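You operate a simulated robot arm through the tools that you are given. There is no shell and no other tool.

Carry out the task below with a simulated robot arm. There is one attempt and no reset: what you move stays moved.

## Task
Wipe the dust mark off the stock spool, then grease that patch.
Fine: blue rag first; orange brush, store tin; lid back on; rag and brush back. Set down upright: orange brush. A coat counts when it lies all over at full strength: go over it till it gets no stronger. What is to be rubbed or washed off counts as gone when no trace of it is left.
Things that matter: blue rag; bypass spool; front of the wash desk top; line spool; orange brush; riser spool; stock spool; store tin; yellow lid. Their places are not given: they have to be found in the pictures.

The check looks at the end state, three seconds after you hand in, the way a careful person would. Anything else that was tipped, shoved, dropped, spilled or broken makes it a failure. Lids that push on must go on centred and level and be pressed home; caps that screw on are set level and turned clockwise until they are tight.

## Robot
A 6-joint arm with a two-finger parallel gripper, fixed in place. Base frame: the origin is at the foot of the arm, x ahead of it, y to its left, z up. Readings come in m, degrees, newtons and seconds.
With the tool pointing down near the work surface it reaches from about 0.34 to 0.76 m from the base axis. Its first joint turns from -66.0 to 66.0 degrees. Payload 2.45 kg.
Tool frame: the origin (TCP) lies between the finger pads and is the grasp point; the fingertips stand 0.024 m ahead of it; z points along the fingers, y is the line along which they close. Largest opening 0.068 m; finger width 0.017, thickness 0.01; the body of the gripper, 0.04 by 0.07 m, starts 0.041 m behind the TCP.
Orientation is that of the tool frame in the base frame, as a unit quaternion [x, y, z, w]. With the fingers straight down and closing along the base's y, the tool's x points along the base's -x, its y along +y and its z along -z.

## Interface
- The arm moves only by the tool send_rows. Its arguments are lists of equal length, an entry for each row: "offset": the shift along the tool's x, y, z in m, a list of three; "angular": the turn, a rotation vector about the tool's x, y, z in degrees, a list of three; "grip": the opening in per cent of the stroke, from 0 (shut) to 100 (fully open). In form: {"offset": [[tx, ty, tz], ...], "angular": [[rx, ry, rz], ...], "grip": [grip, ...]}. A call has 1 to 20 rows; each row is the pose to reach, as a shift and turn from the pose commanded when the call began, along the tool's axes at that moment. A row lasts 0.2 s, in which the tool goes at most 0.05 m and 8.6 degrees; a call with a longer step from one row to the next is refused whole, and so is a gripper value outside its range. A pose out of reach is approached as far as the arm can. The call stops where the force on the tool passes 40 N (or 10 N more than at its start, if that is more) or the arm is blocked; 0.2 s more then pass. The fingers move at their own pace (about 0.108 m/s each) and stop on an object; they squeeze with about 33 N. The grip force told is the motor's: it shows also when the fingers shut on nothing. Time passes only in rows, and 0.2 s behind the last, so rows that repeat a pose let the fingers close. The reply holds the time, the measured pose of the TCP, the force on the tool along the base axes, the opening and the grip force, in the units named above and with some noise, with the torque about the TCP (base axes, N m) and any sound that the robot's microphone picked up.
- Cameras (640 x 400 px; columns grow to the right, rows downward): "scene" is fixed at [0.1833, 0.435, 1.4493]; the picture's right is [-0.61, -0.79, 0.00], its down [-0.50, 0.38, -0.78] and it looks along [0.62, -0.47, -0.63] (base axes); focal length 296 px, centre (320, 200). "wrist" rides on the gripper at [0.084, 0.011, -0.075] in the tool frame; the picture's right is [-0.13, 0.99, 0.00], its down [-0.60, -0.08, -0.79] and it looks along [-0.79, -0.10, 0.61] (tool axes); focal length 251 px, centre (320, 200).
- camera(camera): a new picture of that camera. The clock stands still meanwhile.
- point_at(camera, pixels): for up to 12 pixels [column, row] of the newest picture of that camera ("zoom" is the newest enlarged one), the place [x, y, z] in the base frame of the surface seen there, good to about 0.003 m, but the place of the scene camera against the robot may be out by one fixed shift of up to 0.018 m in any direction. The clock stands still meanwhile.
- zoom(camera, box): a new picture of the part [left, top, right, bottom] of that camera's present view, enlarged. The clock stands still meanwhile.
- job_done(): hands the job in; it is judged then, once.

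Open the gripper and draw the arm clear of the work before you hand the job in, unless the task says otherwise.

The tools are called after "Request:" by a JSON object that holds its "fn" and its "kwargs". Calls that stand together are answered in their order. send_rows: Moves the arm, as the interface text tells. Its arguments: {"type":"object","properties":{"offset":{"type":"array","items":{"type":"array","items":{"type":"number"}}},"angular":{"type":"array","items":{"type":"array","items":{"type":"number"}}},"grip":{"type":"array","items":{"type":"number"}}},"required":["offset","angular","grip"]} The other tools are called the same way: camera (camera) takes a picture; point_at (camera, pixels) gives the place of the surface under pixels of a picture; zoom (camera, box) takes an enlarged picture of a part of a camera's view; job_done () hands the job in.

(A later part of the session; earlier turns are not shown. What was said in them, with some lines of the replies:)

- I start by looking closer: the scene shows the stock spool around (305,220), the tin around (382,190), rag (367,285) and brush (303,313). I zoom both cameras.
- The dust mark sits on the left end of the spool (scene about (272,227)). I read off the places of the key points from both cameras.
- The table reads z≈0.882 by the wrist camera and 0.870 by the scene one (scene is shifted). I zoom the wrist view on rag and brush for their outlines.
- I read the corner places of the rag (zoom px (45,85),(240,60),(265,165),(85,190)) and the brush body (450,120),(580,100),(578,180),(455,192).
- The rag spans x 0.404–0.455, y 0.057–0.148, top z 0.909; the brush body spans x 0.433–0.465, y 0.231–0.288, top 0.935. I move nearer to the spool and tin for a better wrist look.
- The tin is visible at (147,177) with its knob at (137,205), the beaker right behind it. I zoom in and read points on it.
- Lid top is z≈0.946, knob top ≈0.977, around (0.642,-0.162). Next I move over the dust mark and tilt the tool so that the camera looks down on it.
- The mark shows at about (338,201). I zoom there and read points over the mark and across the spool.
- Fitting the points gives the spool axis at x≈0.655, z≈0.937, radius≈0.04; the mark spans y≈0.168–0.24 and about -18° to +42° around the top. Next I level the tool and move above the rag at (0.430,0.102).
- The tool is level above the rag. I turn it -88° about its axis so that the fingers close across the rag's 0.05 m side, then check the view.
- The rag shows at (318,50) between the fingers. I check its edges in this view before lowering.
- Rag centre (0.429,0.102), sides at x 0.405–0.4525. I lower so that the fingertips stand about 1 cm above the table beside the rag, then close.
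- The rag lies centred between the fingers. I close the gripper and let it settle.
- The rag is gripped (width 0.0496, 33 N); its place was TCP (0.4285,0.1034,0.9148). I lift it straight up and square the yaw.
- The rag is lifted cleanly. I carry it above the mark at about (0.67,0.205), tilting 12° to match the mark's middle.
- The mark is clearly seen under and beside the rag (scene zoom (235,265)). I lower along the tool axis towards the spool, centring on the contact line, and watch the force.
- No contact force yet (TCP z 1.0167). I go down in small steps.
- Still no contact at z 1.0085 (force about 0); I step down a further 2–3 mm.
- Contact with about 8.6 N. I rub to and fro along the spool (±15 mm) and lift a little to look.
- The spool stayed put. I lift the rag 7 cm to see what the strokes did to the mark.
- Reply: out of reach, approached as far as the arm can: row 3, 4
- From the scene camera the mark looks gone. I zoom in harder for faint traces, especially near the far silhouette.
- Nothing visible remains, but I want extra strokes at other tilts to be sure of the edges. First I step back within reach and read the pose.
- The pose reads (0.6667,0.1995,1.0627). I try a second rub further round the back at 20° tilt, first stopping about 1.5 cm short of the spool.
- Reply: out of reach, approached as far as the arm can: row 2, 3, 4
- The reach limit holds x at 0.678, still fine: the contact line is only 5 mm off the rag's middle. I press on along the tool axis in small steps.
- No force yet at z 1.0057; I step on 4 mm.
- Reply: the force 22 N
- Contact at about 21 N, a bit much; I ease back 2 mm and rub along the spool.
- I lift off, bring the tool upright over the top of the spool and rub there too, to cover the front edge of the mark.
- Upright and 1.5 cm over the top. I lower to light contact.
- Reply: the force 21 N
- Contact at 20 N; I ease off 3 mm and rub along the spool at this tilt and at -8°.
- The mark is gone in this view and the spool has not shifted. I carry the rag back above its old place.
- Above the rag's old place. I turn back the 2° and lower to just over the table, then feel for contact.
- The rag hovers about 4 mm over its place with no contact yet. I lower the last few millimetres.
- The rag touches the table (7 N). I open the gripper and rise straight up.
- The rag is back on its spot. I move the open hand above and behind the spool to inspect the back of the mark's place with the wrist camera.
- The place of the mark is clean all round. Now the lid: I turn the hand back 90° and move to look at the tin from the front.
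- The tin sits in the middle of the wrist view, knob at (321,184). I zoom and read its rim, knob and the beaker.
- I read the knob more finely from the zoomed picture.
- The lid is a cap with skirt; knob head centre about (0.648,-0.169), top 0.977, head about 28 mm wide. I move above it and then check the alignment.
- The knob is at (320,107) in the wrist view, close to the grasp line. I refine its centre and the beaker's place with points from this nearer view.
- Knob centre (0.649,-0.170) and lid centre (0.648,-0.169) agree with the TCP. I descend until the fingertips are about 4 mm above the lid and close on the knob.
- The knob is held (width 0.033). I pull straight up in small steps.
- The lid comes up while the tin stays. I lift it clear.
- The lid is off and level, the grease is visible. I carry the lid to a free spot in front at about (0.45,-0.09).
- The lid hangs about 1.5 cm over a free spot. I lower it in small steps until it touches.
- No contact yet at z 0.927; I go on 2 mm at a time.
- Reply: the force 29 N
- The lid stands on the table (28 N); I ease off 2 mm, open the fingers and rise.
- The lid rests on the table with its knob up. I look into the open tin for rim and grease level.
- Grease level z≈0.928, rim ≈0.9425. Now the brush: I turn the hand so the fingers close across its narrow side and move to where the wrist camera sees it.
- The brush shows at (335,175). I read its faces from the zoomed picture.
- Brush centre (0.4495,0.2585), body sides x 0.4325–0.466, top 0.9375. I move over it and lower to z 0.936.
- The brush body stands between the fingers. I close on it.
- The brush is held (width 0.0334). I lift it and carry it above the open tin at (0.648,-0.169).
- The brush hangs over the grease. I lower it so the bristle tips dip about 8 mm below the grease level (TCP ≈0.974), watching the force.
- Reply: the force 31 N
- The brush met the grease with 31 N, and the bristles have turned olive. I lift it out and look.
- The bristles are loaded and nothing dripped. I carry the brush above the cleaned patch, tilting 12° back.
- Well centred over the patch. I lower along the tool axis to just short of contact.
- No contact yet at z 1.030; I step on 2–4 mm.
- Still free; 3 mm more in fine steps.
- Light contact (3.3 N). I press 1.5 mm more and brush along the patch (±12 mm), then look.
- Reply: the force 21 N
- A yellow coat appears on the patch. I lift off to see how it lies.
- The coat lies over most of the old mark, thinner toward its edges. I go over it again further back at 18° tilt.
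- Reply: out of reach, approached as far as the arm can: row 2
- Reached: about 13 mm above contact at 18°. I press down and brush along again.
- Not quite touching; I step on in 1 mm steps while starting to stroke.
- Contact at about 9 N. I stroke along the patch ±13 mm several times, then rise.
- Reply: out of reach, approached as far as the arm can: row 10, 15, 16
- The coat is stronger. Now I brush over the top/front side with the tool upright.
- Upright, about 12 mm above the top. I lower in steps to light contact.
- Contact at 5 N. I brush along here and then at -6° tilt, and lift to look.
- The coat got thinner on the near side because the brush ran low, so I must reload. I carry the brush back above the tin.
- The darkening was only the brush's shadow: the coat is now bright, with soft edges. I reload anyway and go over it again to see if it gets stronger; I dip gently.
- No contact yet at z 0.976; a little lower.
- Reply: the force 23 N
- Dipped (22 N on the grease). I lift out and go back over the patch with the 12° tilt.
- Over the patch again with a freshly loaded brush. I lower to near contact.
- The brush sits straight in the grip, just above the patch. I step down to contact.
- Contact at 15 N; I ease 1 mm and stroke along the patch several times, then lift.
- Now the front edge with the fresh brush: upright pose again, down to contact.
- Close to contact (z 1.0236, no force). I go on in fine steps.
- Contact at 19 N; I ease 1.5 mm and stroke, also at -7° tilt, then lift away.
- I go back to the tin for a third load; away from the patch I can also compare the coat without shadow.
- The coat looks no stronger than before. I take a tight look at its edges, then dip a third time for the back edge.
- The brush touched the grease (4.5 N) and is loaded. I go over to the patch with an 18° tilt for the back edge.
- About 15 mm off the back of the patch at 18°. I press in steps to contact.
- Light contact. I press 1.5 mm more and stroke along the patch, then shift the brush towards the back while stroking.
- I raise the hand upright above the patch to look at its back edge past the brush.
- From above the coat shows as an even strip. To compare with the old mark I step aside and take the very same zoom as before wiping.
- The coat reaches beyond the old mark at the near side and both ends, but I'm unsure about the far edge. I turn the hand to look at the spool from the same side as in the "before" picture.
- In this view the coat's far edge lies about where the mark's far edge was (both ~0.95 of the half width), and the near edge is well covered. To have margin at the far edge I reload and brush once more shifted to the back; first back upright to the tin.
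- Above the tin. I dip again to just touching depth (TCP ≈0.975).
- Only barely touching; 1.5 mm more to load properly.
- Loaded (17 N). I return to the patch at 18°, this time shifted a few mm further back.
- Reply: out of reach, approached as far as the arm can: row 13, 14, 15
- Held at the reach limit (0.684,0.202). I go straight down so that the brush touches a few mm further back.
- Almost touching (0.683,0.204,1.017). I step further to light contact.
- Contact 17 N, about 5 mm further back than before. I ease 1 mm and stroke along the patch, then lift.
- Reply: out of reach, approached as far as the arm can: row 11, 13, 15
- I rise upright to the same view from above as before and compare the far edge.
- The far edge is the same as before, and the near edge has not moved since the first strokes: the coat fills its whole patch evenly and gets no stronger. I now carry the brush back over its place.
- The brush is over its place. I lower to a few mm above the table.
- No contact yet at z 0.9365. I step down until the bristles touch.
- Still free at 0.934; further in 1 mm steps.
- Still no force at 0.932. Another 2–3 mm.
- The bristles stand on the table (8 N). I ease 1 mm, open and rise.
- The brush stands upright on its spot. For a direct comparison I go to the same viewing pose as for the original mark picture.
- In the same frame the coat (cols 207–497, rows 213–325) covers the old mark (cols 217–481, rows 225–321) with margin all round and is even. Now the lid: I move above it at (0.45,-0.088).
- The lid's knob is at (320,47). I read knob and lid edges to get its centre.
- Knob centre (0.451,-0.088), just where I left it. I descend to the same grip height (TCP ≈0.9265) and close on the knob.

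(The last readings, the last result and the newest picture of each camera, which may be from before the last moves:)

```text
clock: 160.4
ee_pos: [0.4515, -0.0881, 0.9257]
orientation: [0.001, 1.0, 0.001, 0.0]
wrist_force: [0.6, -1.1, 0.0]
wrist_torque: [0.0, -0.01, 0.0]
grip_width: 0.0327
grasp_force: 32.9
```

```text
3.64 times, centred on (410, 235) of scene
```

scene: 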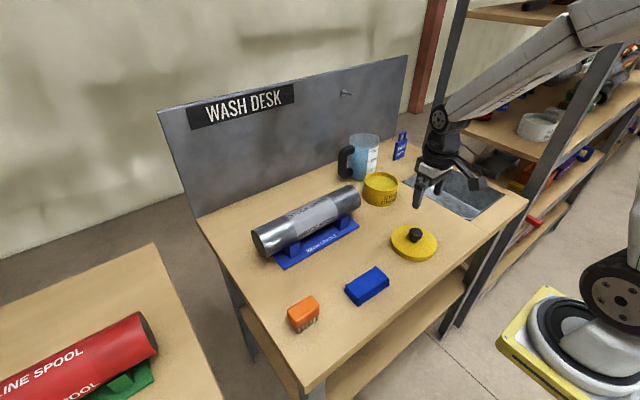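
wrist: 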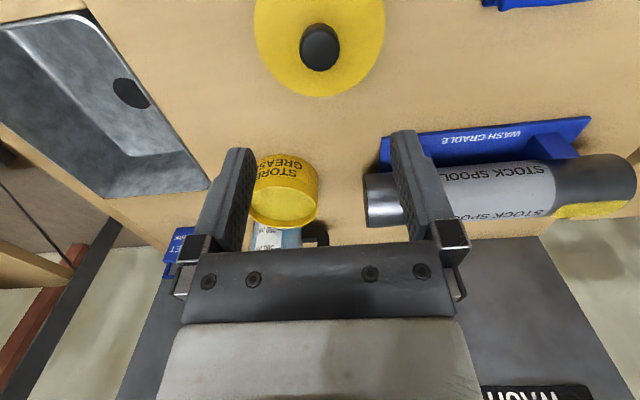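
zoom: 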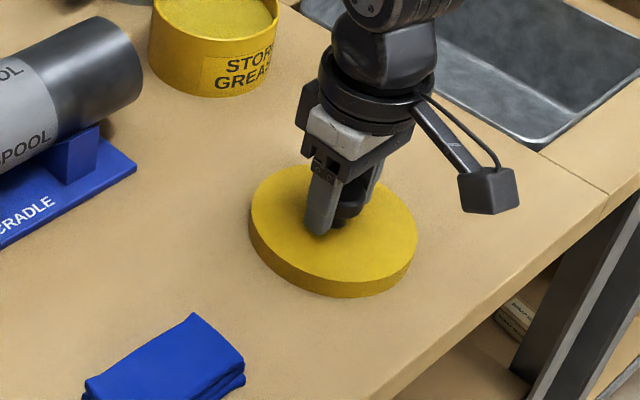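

The knob is held (width 0.0327). Before carrying it, I check whether the tin moved during the dips by taking the same zoom as after the lid's removal.

Request:
{"fn": "zoom", "kwargs": {"camera": "scene", "box": [330, 140, 430, 215]}}

Request:
{"fn": "point_at", "kwargs": {"camera": "zoom", "pixels": [[326, 172], [241, 215], [415, 225], [330, 268], [326, 220]]}}

```text
5.33 times, centred on (380, 178) of scene
```

zoom: 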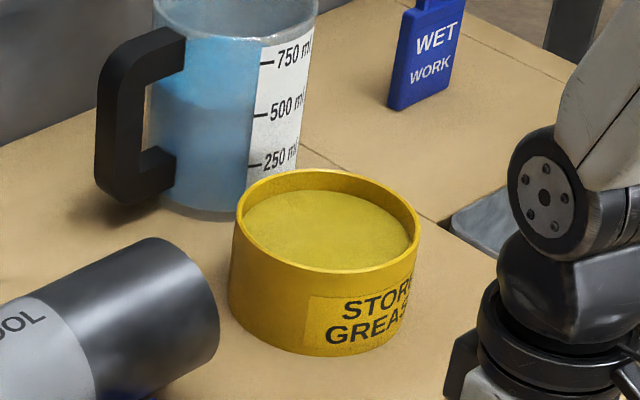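

```text
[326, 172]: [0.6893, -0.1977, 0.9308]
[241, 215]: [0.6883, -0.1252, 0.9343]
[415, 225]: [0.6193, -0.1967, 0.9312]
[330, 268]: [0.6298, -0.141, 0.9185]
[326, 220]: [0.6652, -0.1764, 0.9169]
```

The tin has not moved. I lift the lid and compare how it sits in the hand with the earlier picture.

Request:
{"fn": "send_rows", "kwargs": {"offset": [[0, 0, -0.01], [0, 0, -0.04], [0, 0, -0.08], [0, 0, -0.12], [0, 0, -0.14], [0, 0, -0.14]], "angular": [[0, 0, 0], [0, 0, 0], [0, 0, 0], [0, 0, 0], [0, 0, 0], [0, 0, 0]], "grip": [0, 0, 0, 0, 0, 0]}}

Request:
{"fn": "camera", "kwargs": {"camera": "wrist"}}

Request:
{"fn": "zoom", "kwargs": {"camera": "scene", "box": [340, 150, 480, 260]}}

```text
clock: 161.8
ee_pos: [0.451, -0.0901, 1.0666]
orientation: [0.001, 1.0, 0.0, 0.0]
wrist_force: [-0.6, 0.0, -0.6]
wrist_torque: [0.01, -0.02, -0.01]
grip_width: 0.0327
grasp_force: 33.0
```

```text
taken
```

wrist: 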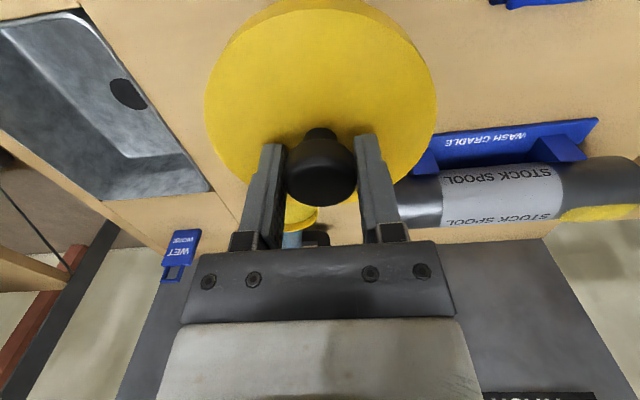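

```text
3.64 times, centred on (410, 205) of scene
```

zoom: 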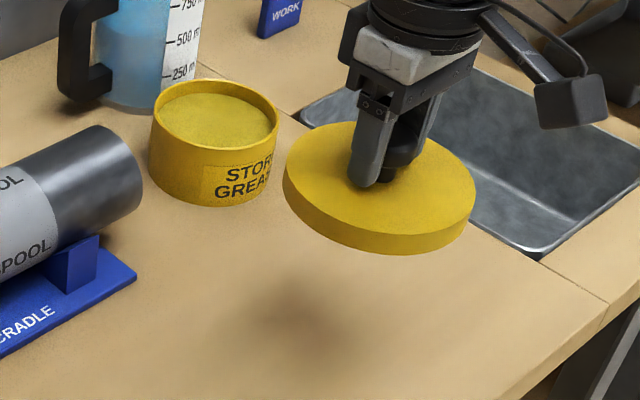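

The lid sits in the hand as before and level. I carry it back the exact reverse way to above the tin.

Request:
{"fn": "send_rows", "kwargs": {"offset": [[-0.033, -0.013, 0], [-0.067, -0.027, 0], [-0.1, -0.04, 0], [-0.133, -0.053, 0], [-0.166, -0.067, 0], [-0.199, -0.08, 0], [-0.199, -0.08, 0.02], [-0.199, -0.08, 0.045], [-0.199, -0.08, 0.06], [-0.199, -0.08, 0.06]], "angular": [[0, 0, 0], [0, 0, 0], [0, 0, 0], [0, 0, 0], [0, 0, 0], [0, 0, 0], [0, 0, 0], [0, 0, 0], [0, 0, 0], [0, 0, 0]], "grip": [0, 0, 0, 0, 0, 0, 0, 0, 0, 0]}}

Request:
{"fn": "zoom", "kwargs": {"camera": "scene", "box": [330, 140, 430, 215]}}

Request:
{"fn": "zoom", "kwargs": {"camera": "scene", "box": [355, 160, 410, 210]}}

```text
clock: 164.0
ee_pos: [0.6497, -0.1688, 1.0063]
orientation: [0.001, 1.0, 0.0, 0.0]
wrist_force: [0.7, 0.7, -0.2]
wrist_torque: [0.0, -0.02, -0.01]
grip_width: 0.0326
grasp_force: 32.8
```

```text
5.33 times, centred on (380, 178) of scene
```

zoom: 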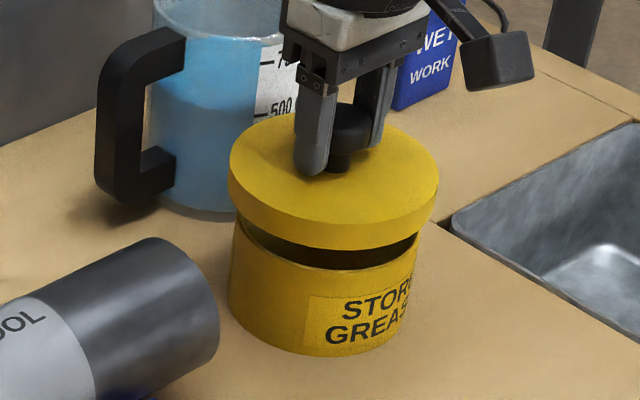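

```text
8.00 times, centred on (382, 185) of scene
```

zoom: 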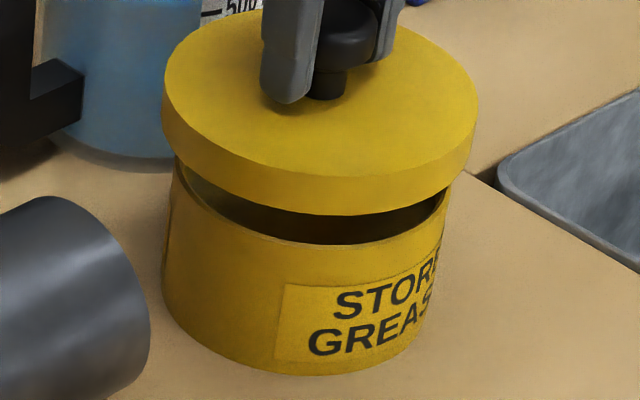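

The lid hovers centred over the tin. I lower slowly, watching force.

Request:
{"fn": "send_rows", "kwargs": {"offset": [[0, 0, 0.006], [0, 0, 0.012], [0, 0, 0.017], [0, 0, 0.021], [0, 0, 0.021]], "angular": [[0, 0, 0], [0, 0, 0], [0, 0, 0], [0, 0, 0], [0, 0, 0]], "grip": [0, 0, 0, 0, 0]}}

Request:
{"fn": "zoom", "kwargs": {"camera": "scene", "box": [355, 160, 410, 210]}}

```text
clock: 165.2
ee_pos: [0.6503, -0.167, 0.9836]
orientation: [0.001, 1.0, 0.0, 0.0]
wrist_force: [0.6, -0.4, -0.3]
wrist_torque: [0.0, -0.01, 0.01]
grip_width: 0.0329
grasp_force: 32.7
```

```text
8.00 times, centred on (382, 185) of scene
```

zoom: 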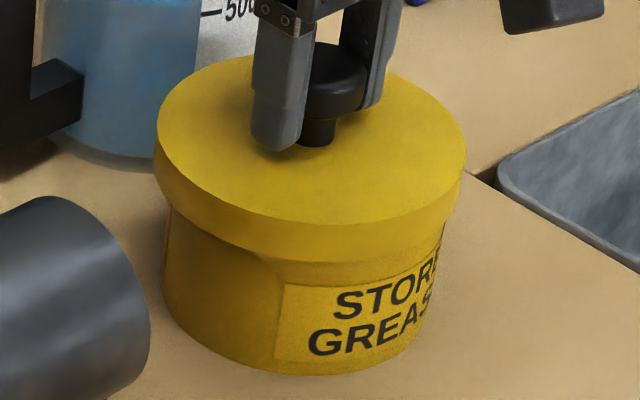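

The skirt is just reaching over the rim with no side force. I go on down.

Request:
{"fn": "send_rows", "kwargs": {"offset": [[0, 0, 0.002], [0, 0, 0.004], [0, 0, 0.006], [0, 0, 0.008], [0, 0, 0.008]], "angular": [[0, 0, 0], [0, 0, 0], [0, 0, 0], [0, 0, 0], [0, 0, 0]], "grip": [0, 0, 0, 0, 0]}}

Request:
{"fn": "zoom", "kwargs": {"camera": "scene", "box": [355, 160, 410, 210]}}

```text
clock: 166.4
ee_pos: [0.6501, -0.1677, 0.9785]
orientation: [0.001, 1.0, 0.0, 0.0]
wrist_force: [-0.5, 0.0, -0.1]
wrist_torque: [-0.01, -0.01, 0.01]
grip_width: 0.0329
grasp_force: 33.0
```

```text
8.00 times, centred on (382, 185) of scene
```

zoom: 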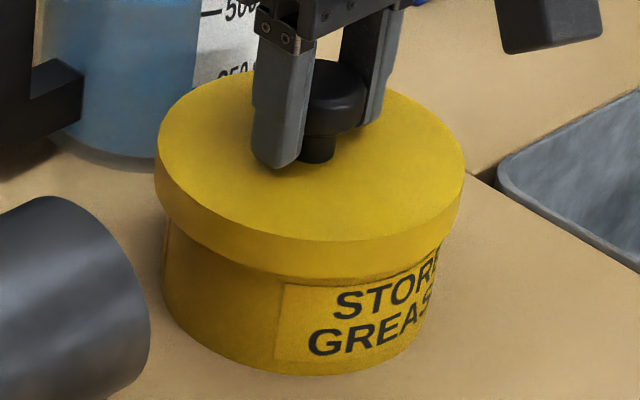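

The lid slides on evenly. I continue to the seat and press.

Request:
{"fn": "send_rows", "kwargs": {"offset": [[0, 0, 0.002], [0, 0, 0.004], [0, 0, 0.005], [0, 0, 0.006], [0, 0, 0.006]], "angular": [[0, 0, 0], [0, 0, 0], [0, 0, 0], [0, 0, 0], [0, 0, 0]], "grip": [0, 0, 0, 0, 0]}}

```text
clock: 167.6
ee_pos: [0.6505, -0.1681, 0.973]
orientation: [0.0, 1.0, 0.0, 0.001]
wrist_force: [-2.4, 2.3, 9.4]
wrist_torque: [0.23, 0.24, 0.04]
grip_width: 0.0328
grasp_force: 32.7
```

Contact at the seat height (0.973, 9 N). I press harder to push it home.

Request:
{"fn": "send_rows", "kwargs": {"offset": [[0, 0, 0.001], [0, 0, 0.002], [0, 0, 0.003], [0, 0, 0.004], [0, 0, 0.004], [0, 0, 0.004]], "angular": [[0, 0, 0], [0, 0, 0], [0, 0, 0], [0, 0, 0], [0, 0, 0], [0, 0, 0]], "grip": [0, 0, 0, 0, 0, 0]}}

Request:
{"fn": "zoom", "kwargs": {"camera": "scene", "box": [355, 160, 410, 210]}}

```text
clock: 169.0
ee_pos: [0.6518, -0.1687, 0.971]
orientation: [0.001, 1.0, -0.001, 0.003]
wrist_force: [0.3, 5.1, 29.0]
wrist_torque: [0.24, -0.21, 0.01]
grip_width: 0.0328
grasp_force: 33.0
```

```text
8.00 times, centred on (382, 185) of scene
```

zoom: 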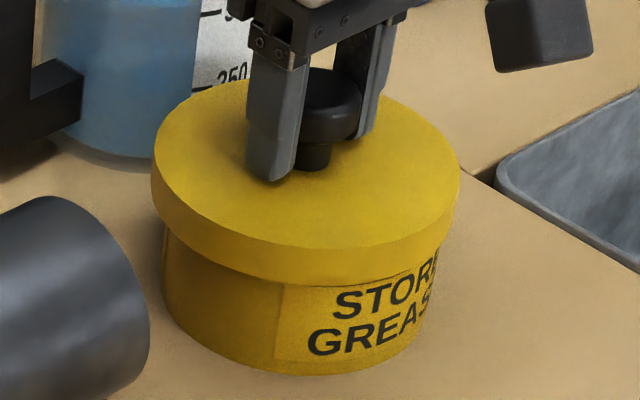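

29 N at z 0.971. I ease off, open the fingers and rise to check how the lid sits.

Request:
{"fn": "send_rows", "kwargs": {"offset": [[0, 0, -0.003], [0, 0, -0.005], [0, 0, -0.005], [0, 0, -0.005], [0, 0, -0.005], [0, 0, -0.02], [0, 0, -0.05], [0, 0, -0.06], [0, 0, -0.06]], "angular": [[0, 0, 0], [0, 0, 0], [0, 0, 0], [0, 0, 0], [0, 0, 0], [0, 0, 0], [0, 0, 0], [0, 0, 0], [0, 0, 0]], "grip": [0, 0, 100, 100, 100, 100, 100, 100, 100]}}

Request:
{"fn": "zoom", "kwargs": {"camera": "scene", "box": [330, 120, 430, 215]}}

Request:
{"fn": "camera", "kwargs": {"camera": "wrist"}}

```text
clock: 171.0
ee_pos: [0.649, -0.168, 1.028]
orientation: [0.0, 1.0, 0.0, -0.001]
wrist_force: [-0.8, 0.3, -0.2]
wrist_torque: [0.03, 0.01, -0.02]
grip_width: 0.0684
grasp_force: 0.0
```

```text
4.21 times, centred on (380, 168) of scene
```

zoom: 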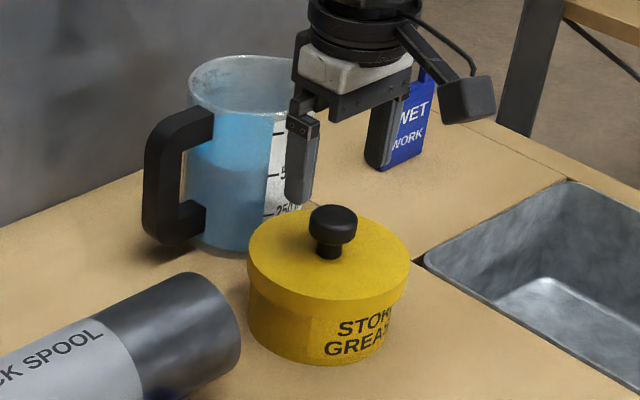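

```text
taken
```

wrist: 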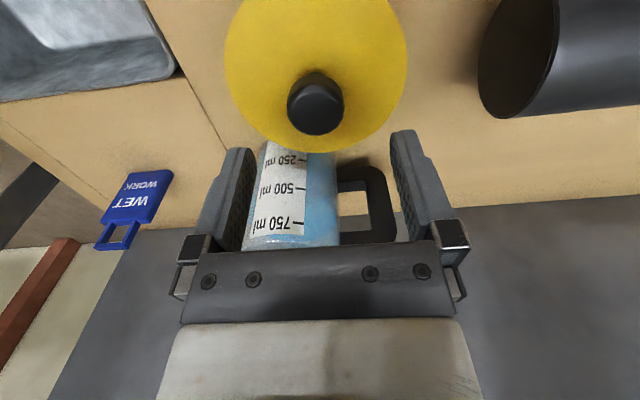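

The lid looks seated as at the start. I zoom in to check centring and level, and read heights on the lid's top.

Request:
{"fn": "zoom", "kwargs": {"camera": "scene", "box": [355, 160, 410, 210]}}

Request:
{"fn": "point_at", "kwargs": {"camera": "wrist", "pixels": [[240, 60], [390, 60], [260, 110], [375, 110], [300, 20], [330, 20], [290, 140], [335, 145], [230, 40], [402, 40], [316, 105]]}}

```text
8.00 times, centred on (382, 185) of scene
```

zoom: 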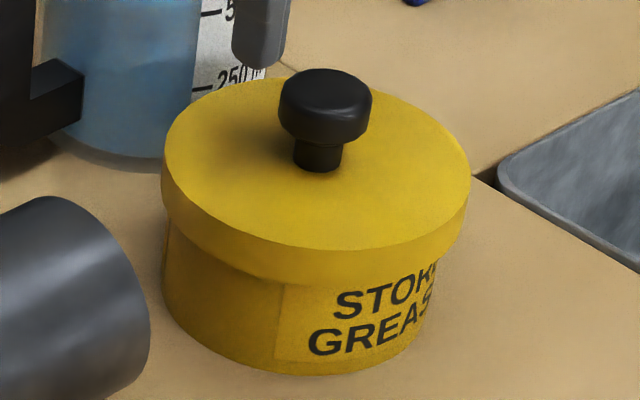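

```text
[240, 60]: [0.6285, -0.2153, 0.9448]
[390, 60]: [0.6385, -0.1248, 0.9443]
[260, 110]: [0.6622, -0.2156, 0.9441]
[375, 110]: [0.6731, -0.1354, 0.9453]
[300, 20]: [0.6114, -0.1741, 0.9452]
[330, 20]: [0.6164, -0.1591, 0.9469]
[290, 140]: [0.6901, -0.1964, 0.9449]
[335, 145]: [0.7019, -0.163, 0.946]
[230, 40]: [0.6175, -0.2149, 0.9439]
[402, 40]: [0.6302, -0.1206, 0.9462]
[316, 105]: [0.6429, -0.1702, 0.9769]
```

The lid top reads 0.944–0.946 all round (level, same as at the start) and its outline is back at the original pixels. To be sure it is home I'll press on the knob with closed fingers; first I read the knob's centre.

Request:
{"fn": "point_at", "kwargs": {"camera": "wrist", "pixels": [[290, 106], [342, 106], [316, 83], [316, 131], [316, 108], [229, 75], [400, 80], [285, 143], [340, 147]]}}

Request:
{"fn": "zoom", "kwargs": {"camera": "wrist", "box": [210, 0, 430, 160]}}

```text
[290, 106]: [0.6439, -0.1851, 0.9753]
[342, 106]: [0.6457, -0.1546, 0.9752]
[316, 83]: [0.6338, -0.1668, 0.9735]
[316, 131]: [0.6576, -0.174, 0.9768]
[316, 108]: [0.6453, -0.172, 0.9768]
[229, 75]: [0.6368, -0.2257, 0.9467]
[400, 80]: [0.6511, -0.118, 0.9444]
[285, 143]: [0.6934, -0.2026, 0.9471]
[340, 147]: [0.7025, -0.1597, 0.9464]
```

```text
2.50 times, centred on (320, 80) of wrist
```

zoom: 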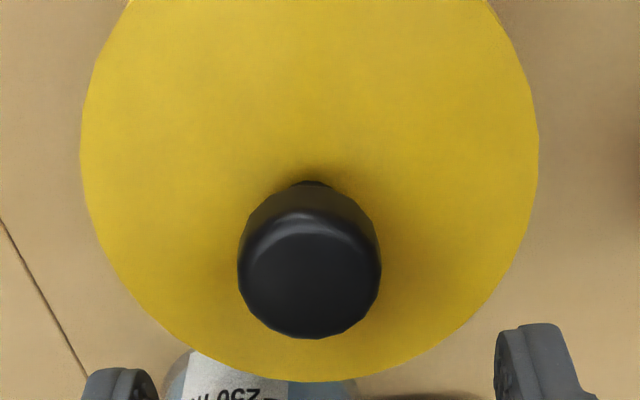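

Knob centre ≈(0.6465,-0.170). I close the empty fingers above it and descend onto the knob's top to press.

Request:
{"fn": "send_rows", "kwargs": {"offset": [[0.002, -0.0018, -0.01], [0.002, -0.0018, -0.01], [0.002, -0.0018, -0.01], [0.002, -0.0018, -0.01], [0.002, -0.0018, 0.01], [0.002, -0.0018, 0.02], [0.002, -0.0018, 0.024], [0.002, -0.0018, 0.024]], "angular": [[0, 0, 0], [0, 0, 0], [0, 0, 0], [0, 0, 0], [0, 0, 0], [0, 0, 0], [0, 0, 0], [0, 0, 0]], "grip": [0, 0, 0, 0, 0, 0, 0, 0]}}

Request:
{"fn": "zoom", "kwargs": {"camera": "scene", "box": [355, 160, 410, 210]}}

```text
clock: 172.8
ee_pos: [0.6487, -0.1695, 1.004]
orientation: [0.002, 1.0, 0.0, 0.0]
wrist_force: [0.3, -0.3, 0.2]
wrist_torque: [0.01, -0.03, 0.01]
grip_width: 0.0
grasp_force: 23.8
```

```text
8.00 times, centred on (382, 185) of scene
```

zoom: 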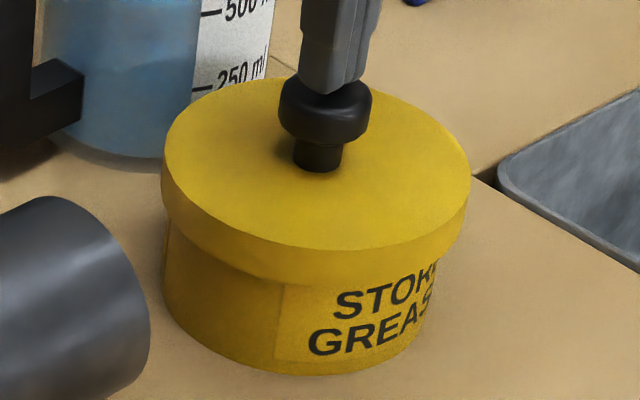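

The closed fingertips are just above the knob. I press down in 1 mm steps.

Request:
{"fn": "send_rows", "kwargs": {"offset": [[0, 0, 0.002], [0, 0, 0.004], [0, 0, 0.006], [0, 0, 0.008], [0, 0, 0.01], [0, 0, 0.012], [0, 0, 0.014], [0, 0, 0.014]], "angular": [[0, 0, 0], [0, 0, 0], [0, 0, 0], [0, 0, 0], [0, 0, 0], [0, 0, 0], [0, 0, 0], [0, 0, 0]], "grip": [0, 0, 0, 0, 0, 0, 0, 0]}}

Request:
{"fn": "zoom", "kwargs": {"camera": "scene", "box": [355, 160, 410, 210]}}

```text
clock: 174.0
ee_pos: [0.6504, -0.1705, 1.0003]
orientation: [0.001, 1.0, -0.002, 0.005]
wrist_force: [0.0, -0.4, 5.6]
wrist_torque: [0.0, 0.01, 0.0]
grip_width: 0.0
grasp_force: 23.6
stopped in row 5: the force on the tool passed its limit at 44 N (the readings are from after the stop); the commanded pose is now the measured one
```

```text
8.00 times, centred on (382, 185) of scene
```

zoom: 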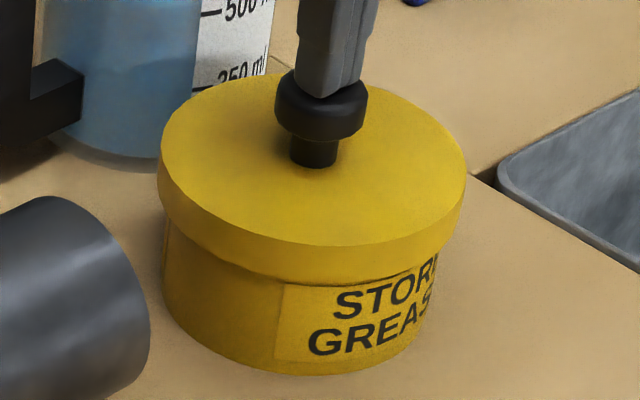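

Pressed with 44 N and nothing gave: the lid is down. I rise and compare with the original closed-lid picture at the same zoom.

Request:
{"fn": "send_rows", "kwargs": {"offset": [[0, 0, -0.01], [0, 0, -0.03], [0.01, 0, -0.06], [0.05, 0, -0.09], [0.09, 0, -0.1], [0.09, 0, -0.1]], "angular": [[0, 0, 0], [0, 0, 0], [0, 0, 0], [0, 0, 0], [0, 0, 0], [0, 0, 0]], "grip": [0, 0, 0, 100, 100, 100]}}

Request:
{"fn": "zoom", "kwargs": {"camera": "scene", "box": [330, 120, 430, 215]}}

Request:
{"fn": "zoom", "kwargs": {"camera": "scene", "box": [355, 160, 410, 210]}}

Request:
{"fn": "zoom", "kwargs": {"camera": "wrist", "box": [220, 100, 400, 240]}}

```text
clock: 175.4
ee_pos: [0.5597, -0.171, 1.099]
orientation: [-0.001, 1.0, -0.001, 0.002]
wrist_force: [0.1, -1.0, -0.6]
wrist_torque: [-0.02, -0.03, -0.01]
grip_width: 0.0678
grasp_force: 0.2
```

```text
4.21 times, centred on (380, 168) of scene
```

zoom: 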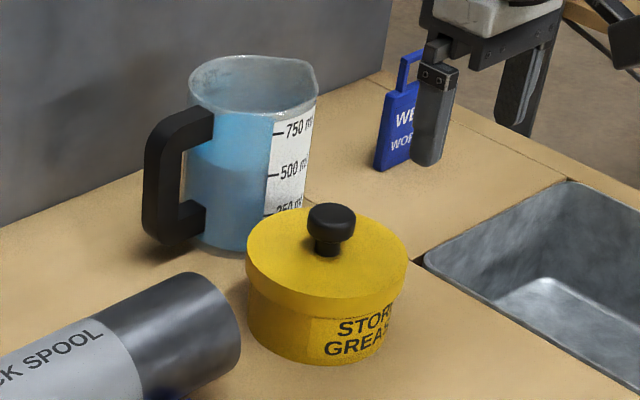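

```text
8.00 times, centred on (382, 185) of scene
```

zoom: 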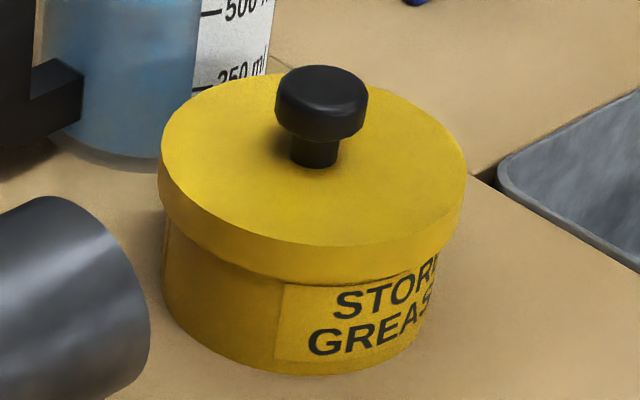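

```text
2.86 times, centred on (310, 170) of wrist
```

zoom: 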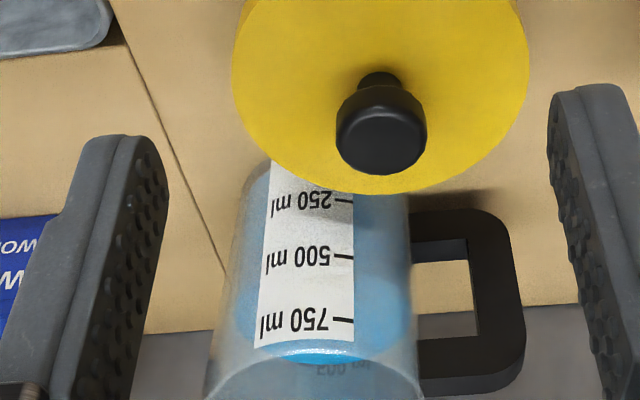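

Compared with the start the lid sits perhaps 1–2 mm further back within its play. I measure the lid circle with the scene camera, in the same frame in which I had read the open rim (centre ≈(0.654,-0.1615)).

Request:
{"fn": "zoom", "kwargs": {"camera": "scene", "box": [330, 140, 430, 215]}}

Request:
{"fn": "point_at", "kwargs": {"camera": "zoom", "pixels": [[228, 202], [421, 205], [255, 160], [400, 165], [280, 146], [300, 245], [360, 245], [240, 225], [415, 222], [260, 235], [320, 139]]}}

Request:
{"fn": "point_at", "kwargs": {"camera": "wrist", "pixels": [[245, 125], [385, 125], [280, 160], [350, 160], [270, 120], [370, 115], [334, 155], [334, 146], [334, 135]]}}

```text
5.33 times, centred on (380, 178) of scene
```

zoom: 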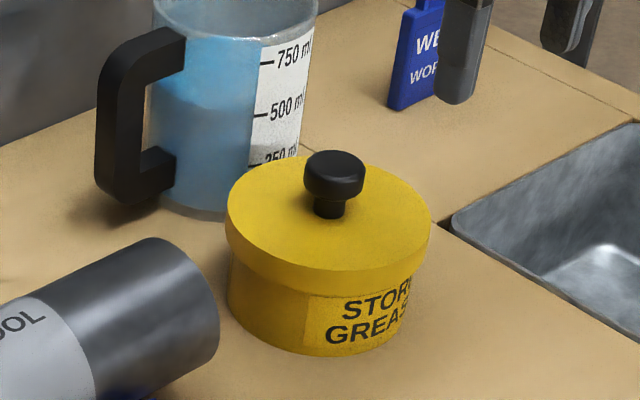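

```text
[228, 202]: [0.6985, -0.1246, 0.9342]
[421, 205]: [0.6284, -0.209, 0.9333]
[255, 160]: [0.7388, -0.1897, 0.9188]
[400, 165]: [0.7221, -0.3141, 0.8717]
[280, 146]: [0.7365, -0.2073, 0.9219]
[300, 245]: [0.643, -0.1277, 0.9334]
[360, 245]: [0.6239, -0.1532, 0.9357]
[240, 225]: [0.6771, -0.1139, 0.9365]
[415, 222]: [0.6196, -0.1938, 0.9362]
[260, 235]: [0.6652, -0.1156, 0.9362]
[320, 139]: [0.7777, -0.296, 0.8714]
```

```text
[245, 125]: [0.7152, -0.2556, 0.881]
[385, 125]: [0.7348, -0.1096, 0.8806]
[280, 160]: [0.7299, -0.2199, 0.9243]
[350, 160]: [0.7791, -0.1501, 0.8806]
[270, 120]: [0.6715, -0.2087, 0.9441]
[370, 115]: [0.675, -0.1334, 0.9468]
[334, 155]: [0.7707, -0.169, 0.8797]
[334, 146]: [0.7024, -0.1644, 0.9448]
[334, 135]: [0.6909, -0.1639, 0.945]
```

The press slid the lid about 2–2.6 mm towards +x within its play. I re-grip the knob to nudge it back to its original centred position; first above it.

Request:
{"fn": "send_rows", "kwargs": {"offset": [[-0.04, 0.001, 0], [-0.08, 0.001, 0.01], [-0.0906, 0.001, 0.04], [-0.0906, 0.001, 0.07], [-0.0906, 0.001, 0.07]], "angular": [[0, 0, 0], [0, 0, 0], [0, 0, 0], [0, 0, 0], [0, 0, 0]], "grip": [100, 100, 100, 100, 100]}}

Request:
{"fn": "camera", "kwargs": {"camera": "wrist"}}

```text
clock: 176.6
ee_pos: [0.6503, -0.1707, 1.0277]
orientation: [0.001, 1.0, -0.001, 0.003]
wrist_force: [-0.2, -0.1, 0.8]
wrist_torque: [0.02, 0.04, -0.02]
grip_width: 0.0679
grasp_force: 0.1
```

```text
taken
```

wrist: 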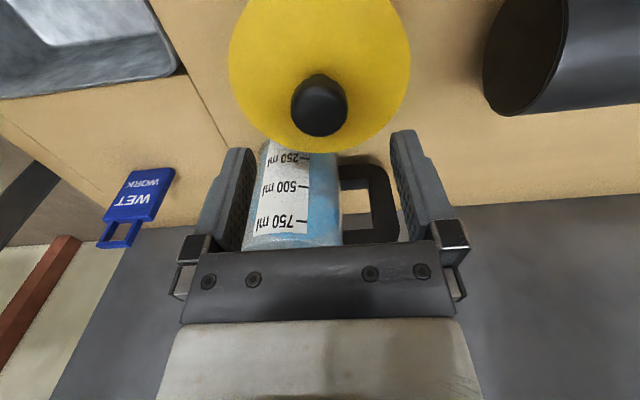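

The knob is centred between the fingers. I go down to the grip height and close gently.

Request:
{"fn": "send_rows", "kwargs": {"offset": [[0, 0, 0.025], [0, 0, 0.045], [0, 0, 0.0525], [0, 0, 0.0525], [0, 0, 0.0525], [0, 0, 0.0525], [0, 0, 0.0525]], "angular": [[0, 0, 0], [0, 0, 0], [0, 0, 0], [0, 0, 0], [0, 0, 0], [0, 0, 0], [0, 0, 0]], "grip": [100, 100, 100, 0, 0, 0, 0]}}

Request:
{"fn": "zoom", "kwargs": {"camera": "scene", "box": [355, 160, 410, 210]}}

```text
clock: 178.2
ee_pos: [0.65, -0.1683, 0.9753]
orientation: [0.002, 1.0, 0.0, 0.003]
wrist_force: [0.0, 0.2, 0.4]
wrist_torque: [-0.01, 0.03, -0.02]
grip_width: 0.0327
grasp_force: 32.9
```

```text
8.00 times, centred on (382, 185) of scene
```

zoom: 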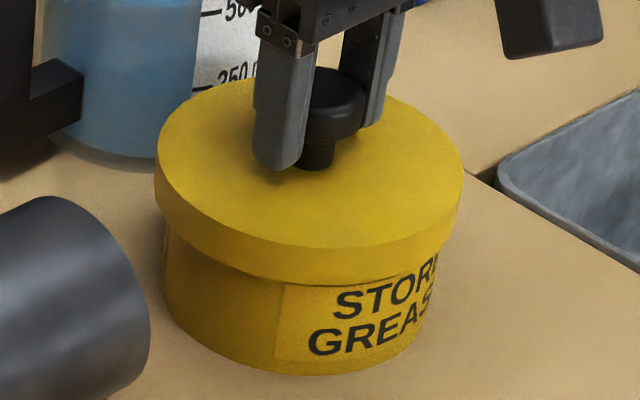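

Held. I nudge the lid 2 mm towards -x and 0.8 mm towards -y and compare.

Request:
{"fn": "send_rows", "kwargs": {"offset": [[0.001, -0.0004, 0], [0.002, -0.0008, 0], [0.002, -0.0008, 0], [0.002, -0.0008, 0]], "angular": [[0, 0, 0], [0, 0, 0], [0, 0, 0], [0, 0, 0]], "grip": [0, 0, 0, 0]}}

Request:
{"fn": "zoom", "kwargs": {"camera": "scene", "box": [355, 160, 410, 210]}}

```text
clock: 179.2
ee_pos: [0.6481, -0.1715, 0.9769]
orientation: [0.0, 1.0, -0.001, 0.002]
wrist_force: [-0.7, -1.1, -0.5]
wrist_torque: [-0.03, 0.02, 0.0]
grip_width: 0.0326
grasp_force: 33.1
```

```text
8.00 times, centred on (382, 185) of scene
```

zoom: 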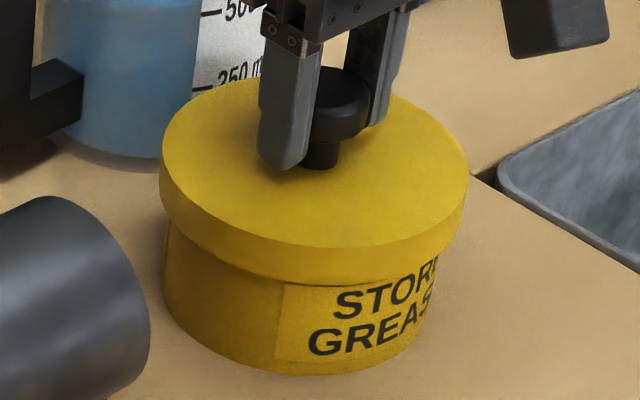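

The lid is centred again (cols 160–468). I give one gentle push straight down with the grip, relax, open and rise.

Request:
{"fn": "send_rows", "kwargs": {"offset": [[0, 0, 0.002], [0, 0, 0.004], [0, 0, 0.005], [0, 0, 0.005]], "angular": [[0, 0, 0], [0, 0, 0], [0, 0, 0], [0, 0, 0]], "grip": [0, 0, 0, 0]}}

Request:
{"fn": "zoom", "kwargs": {"camera": "scene", "box": [355, 160, 410, 210]}}

```text
clock: 180.2
ee_pos: [0.6504, -0.1716, 0.9736]
orientation: [0.002, 1.0, -0.002, 0.008]
wrist_force: [-5.3, 2.5, 30.1]
wrist_torque: [0.23, 0.04, -0.03]
grip_width: 0.0329
grasp_force: 32.8
```

```text
8.00 times, centred on (382, 185) of scene
```

zoom: 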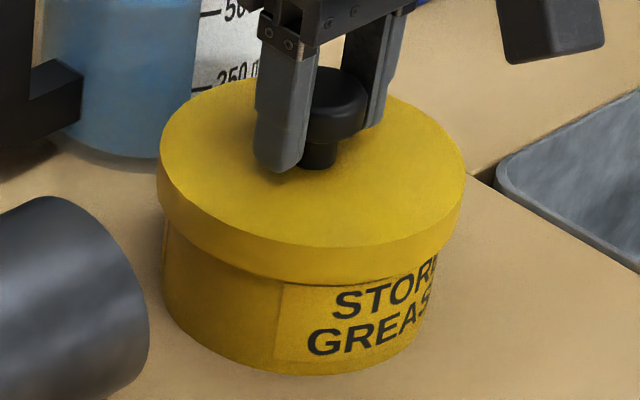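

30 N, no further travel: the lid is home. I relax the push, open and rise.

Request:
{"fn": "send_rows", "kwargs": {"offset": [[0, 0, -0.003], [0, 0, -0.0045], [0, 0, -0.0045], [0, 0, -0.0045], [0, 0, -0.0045], [0, 0, -0.0045], [0, 0, -0.02], [0, 0, -0.05], [0.02, 0, -0.08], [0.06, 0, -0.1], [0.1, 0, -0.1], [0.1, 0, -0.1]], "angular": [[0, 0, 0], [0, 0, 0], [0, 0, 0], [0, 0, 0], [0, 0, 0], [0, 0, 0], [0, 0, 0], [0, 0, 0], [0, 0, 0], [0, 0, 0], [0, 0, 0], [0, 0, 0]], "grip": [0, 0, 0, 100, 100, 100, 100, 100, 100, 100, 100, 100]}}

Request:
{"fn": "zoom", "kwargs": {"camera": "scene", "box": [330, 120, 430, 215]}}

Request:
{"fn": "zoom", "kwargs": {"camera": "scene", "box": [355, 160, 410, 210]}}

Request:
{"fn": "camera", "kwargs": {"camera": "wrist"}}

```text
clock: 182.8
ee_pos: [0.5497, -0.1693, 1.0732]
orientation: [0.001, 1.0, -0.001, 0.003]
wrist_force: [0.2, -0.7, 0.0]
wrist_torque: [0.02, 0.0, 0.01]
grip_width: 0.0679
grasp_force: 0.0
```

```text
4.21 times, centred on (380, 168) of scene
```

zoom: 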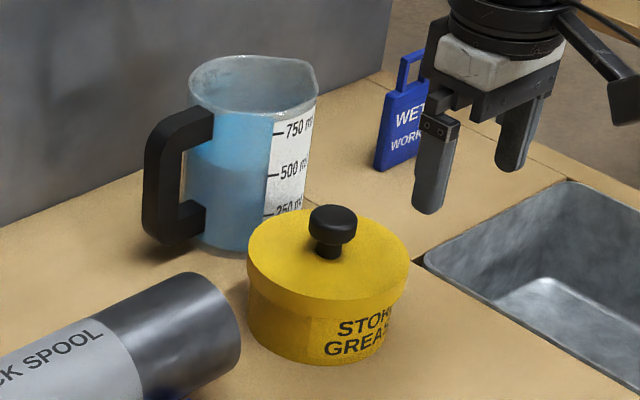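

```text
8.00 times, centred on (382, 185) of scene
```

zoom: 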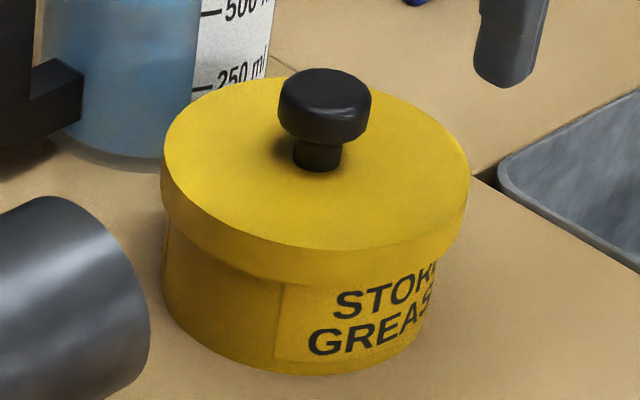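

```text
taken
```

wrist: 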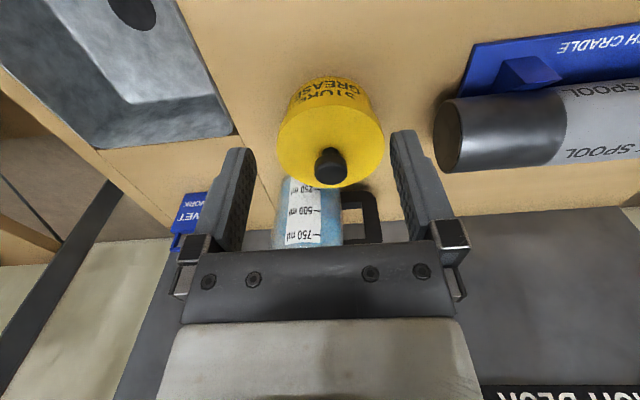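

The lid's outline is again as at the very start. I check it from the wrist side as well and look over the whole desk.

Request:
{"fn": "zoom", "kwargs": {"camera": "wrist", "box": [250, 60, 420, 200]}}

Request:
{"fn": "point_at", "kwargs": {"camera": "wrist", "pixels": [[285, 150], [375, 145], [330, 125], [305, 175], [360, 172], [330, 135], [300, 140], [360, 135]]}}

Request:
{"fn": "camera", "kwargs": {"camera": "scene"}}

```text
2.86 times, centred on (335, 130) of wrist
```

zoom: 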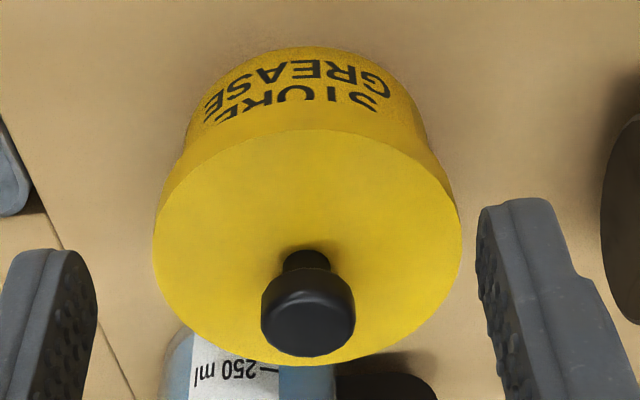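

```text
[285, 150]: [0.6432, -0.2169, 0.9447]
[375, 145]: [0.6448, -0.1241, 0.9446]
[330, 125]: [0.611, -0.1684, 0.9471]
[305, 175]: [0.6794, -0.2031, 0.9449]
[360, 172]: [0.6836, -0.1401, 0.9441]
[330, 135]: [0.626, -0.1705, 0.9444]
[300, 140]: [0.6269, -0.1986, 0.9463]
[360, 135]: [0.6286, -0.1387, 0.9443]
```

```text
taken
```

scene: 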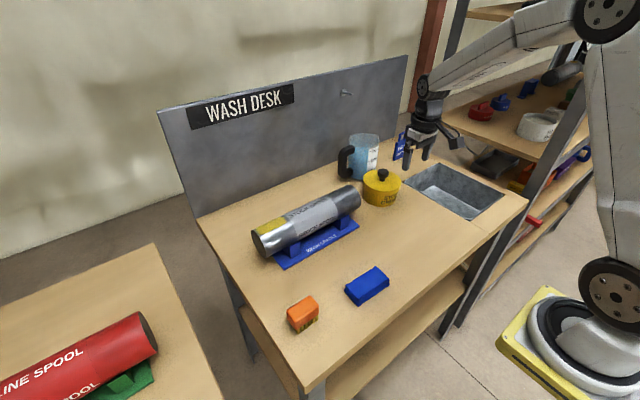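

Everything is in place: lid level at 0.9445–0.947, rag at (367,285), brush upright at (303,314). I take last close looks at patch, rag and brush while drawing the arm back.

Request:
{"fn": "send_rows", "kwargs": {"offset": [[0.02, 0.02, -0.03], [0.05, 0.04, -0.06], [0.08, 0.06, -0.09], [0.11, 0.09, -0.12], [0.14, 0.12, -0.14], [0.14, 0.12, -0.14]], "angular": [[0, 0, 0], [0, 0, 0], [0, 0, 0], [0, 0, 0], [0, 0, 0], [0, 0, 0]], "grip": [100, 100, 100, 100, 100, 100]}}

Request:
{"fn": "zoom", "kwargs": {"camera": "scene", "box": [240, 190, 320, 260]}}

Request:
{"fn": "zoom", "kwargs": {"camera": "scene", "box": [260, 240, 420, 340]}}

Request:
{"fn": "camera", "kwargs": {"camera": "wrist"}}

```text
refused: row 4 steps farther than a row can; nothing moved
```

```text
5.71 times, centred on (280, 225) of scene
```

zoom: 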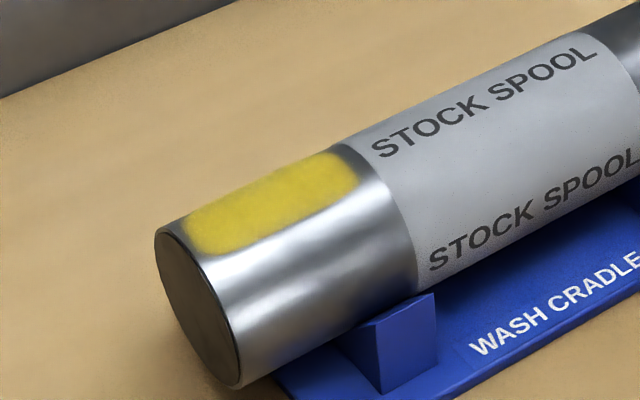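

```text
4.00 times, centred on (340, 290) of scene
```

zoom: 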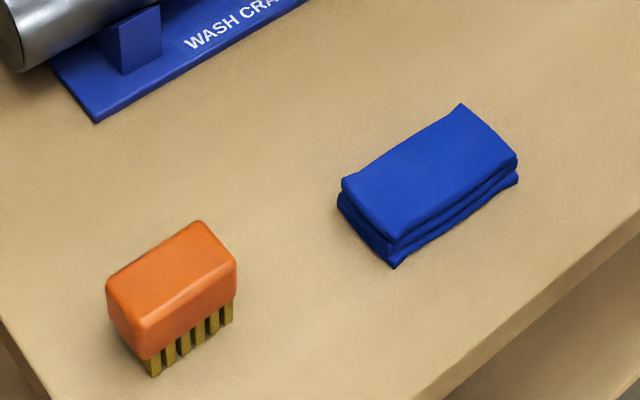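

```text
taken
```

wrist: 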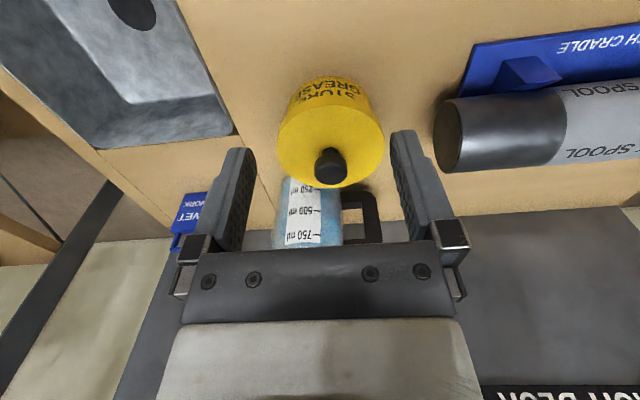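

Patch, rag and brush look right; the move was refused for a too-long step, so I draw back with smaller ones.

Request:
{"fn": "send_rows", "kwargs": {"offset": [[0.02, 0.015, -0.025], [0.045, 0.035, -0.05], [0.07, 0.055, -0.075], [0.095, 0.075, -0.1], [0.12, 0.095, -0.125], [0.14, 0.115, -0.14], [0.14, 0.115, -0.14]], "angular": [[0, 0, 0], [0, 0, 0], [0, 0, 0], [0, 0, 0], [0, 0, 0], [0, 0, 0], [0, 0, 0]], "grip": [100, 100, 100, 100, 100, 100, 100]}}

Request:
{"fn": "camera", "kwargs": {"camera": "scene"}}

Request:
{"fn": "camera", "kwargs": {"camera": "wrist"}}

```text
clock: 184.4
ee_pos: [0.4084, -0.0553, 1.2121]
orientation: [0.001, 1.0, 0.0, 0.003]
wrist_force: [0.2, -0.1, 0.1]
wrist_torque: [0.01, -0.01, 0.02]
grip_width: 0.0679
grasp_force: 0.0
```

```text
taken
```

scene: 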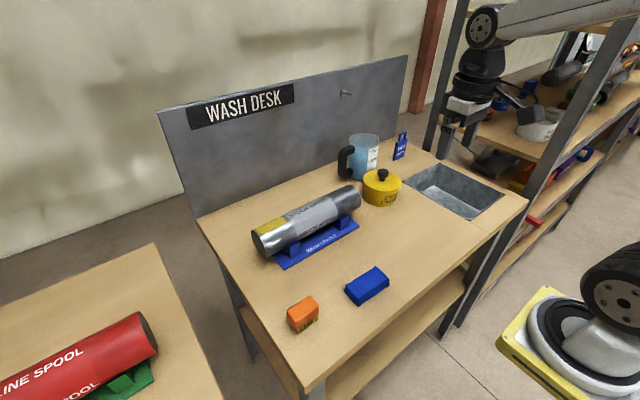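

```text
taken
```

wrist: 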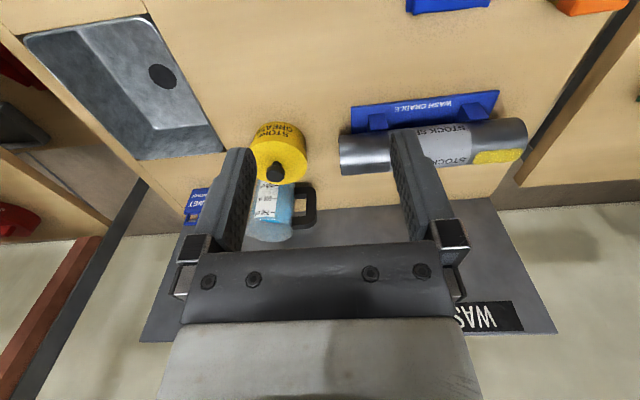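

The arm is clear and open, the mark wiped and greased, the lid seated, rag and brush back. I hand the job in.

Request:
{"fn": "job_done", "kwargs": {}}

```text
The job is handed in.
```

The dust mark is wiped off the stock spool, the patch is greased, and the job is handed in. I don't have the check's verdict.

- **Wiping:** I rubbed the mark with the blue rag at several tilts. No trace showed from the scene camera or from above and behind the spool.
- **Greasing:** I loaded the orange brush four times. The coat covers the old mark with margin on every side. The last passes made no visible difference to its strength or edges.
- **Lid:** The yellow lid is back on the store tin, level and at its original height. Pressing the knob to the 40 N limit slid the lid about 2 mm sideways. I moved it back to centre and pushed it down again at about 30 N, with no further travel.
- **Rag and brush:** Both are back where they started, at the front of the wash desk. The brush stands upright on its bristles.

In the final pictures the spool, its cradle, the tin and the beaker had not moved, and I saw no grease spilled on the desk. The line spool was not touched. I never identified the riser and bypass spools in the pictures, so I can't vouch for them beyond not having worked near anything else. The gripper is open and the arm is clear of the desk.
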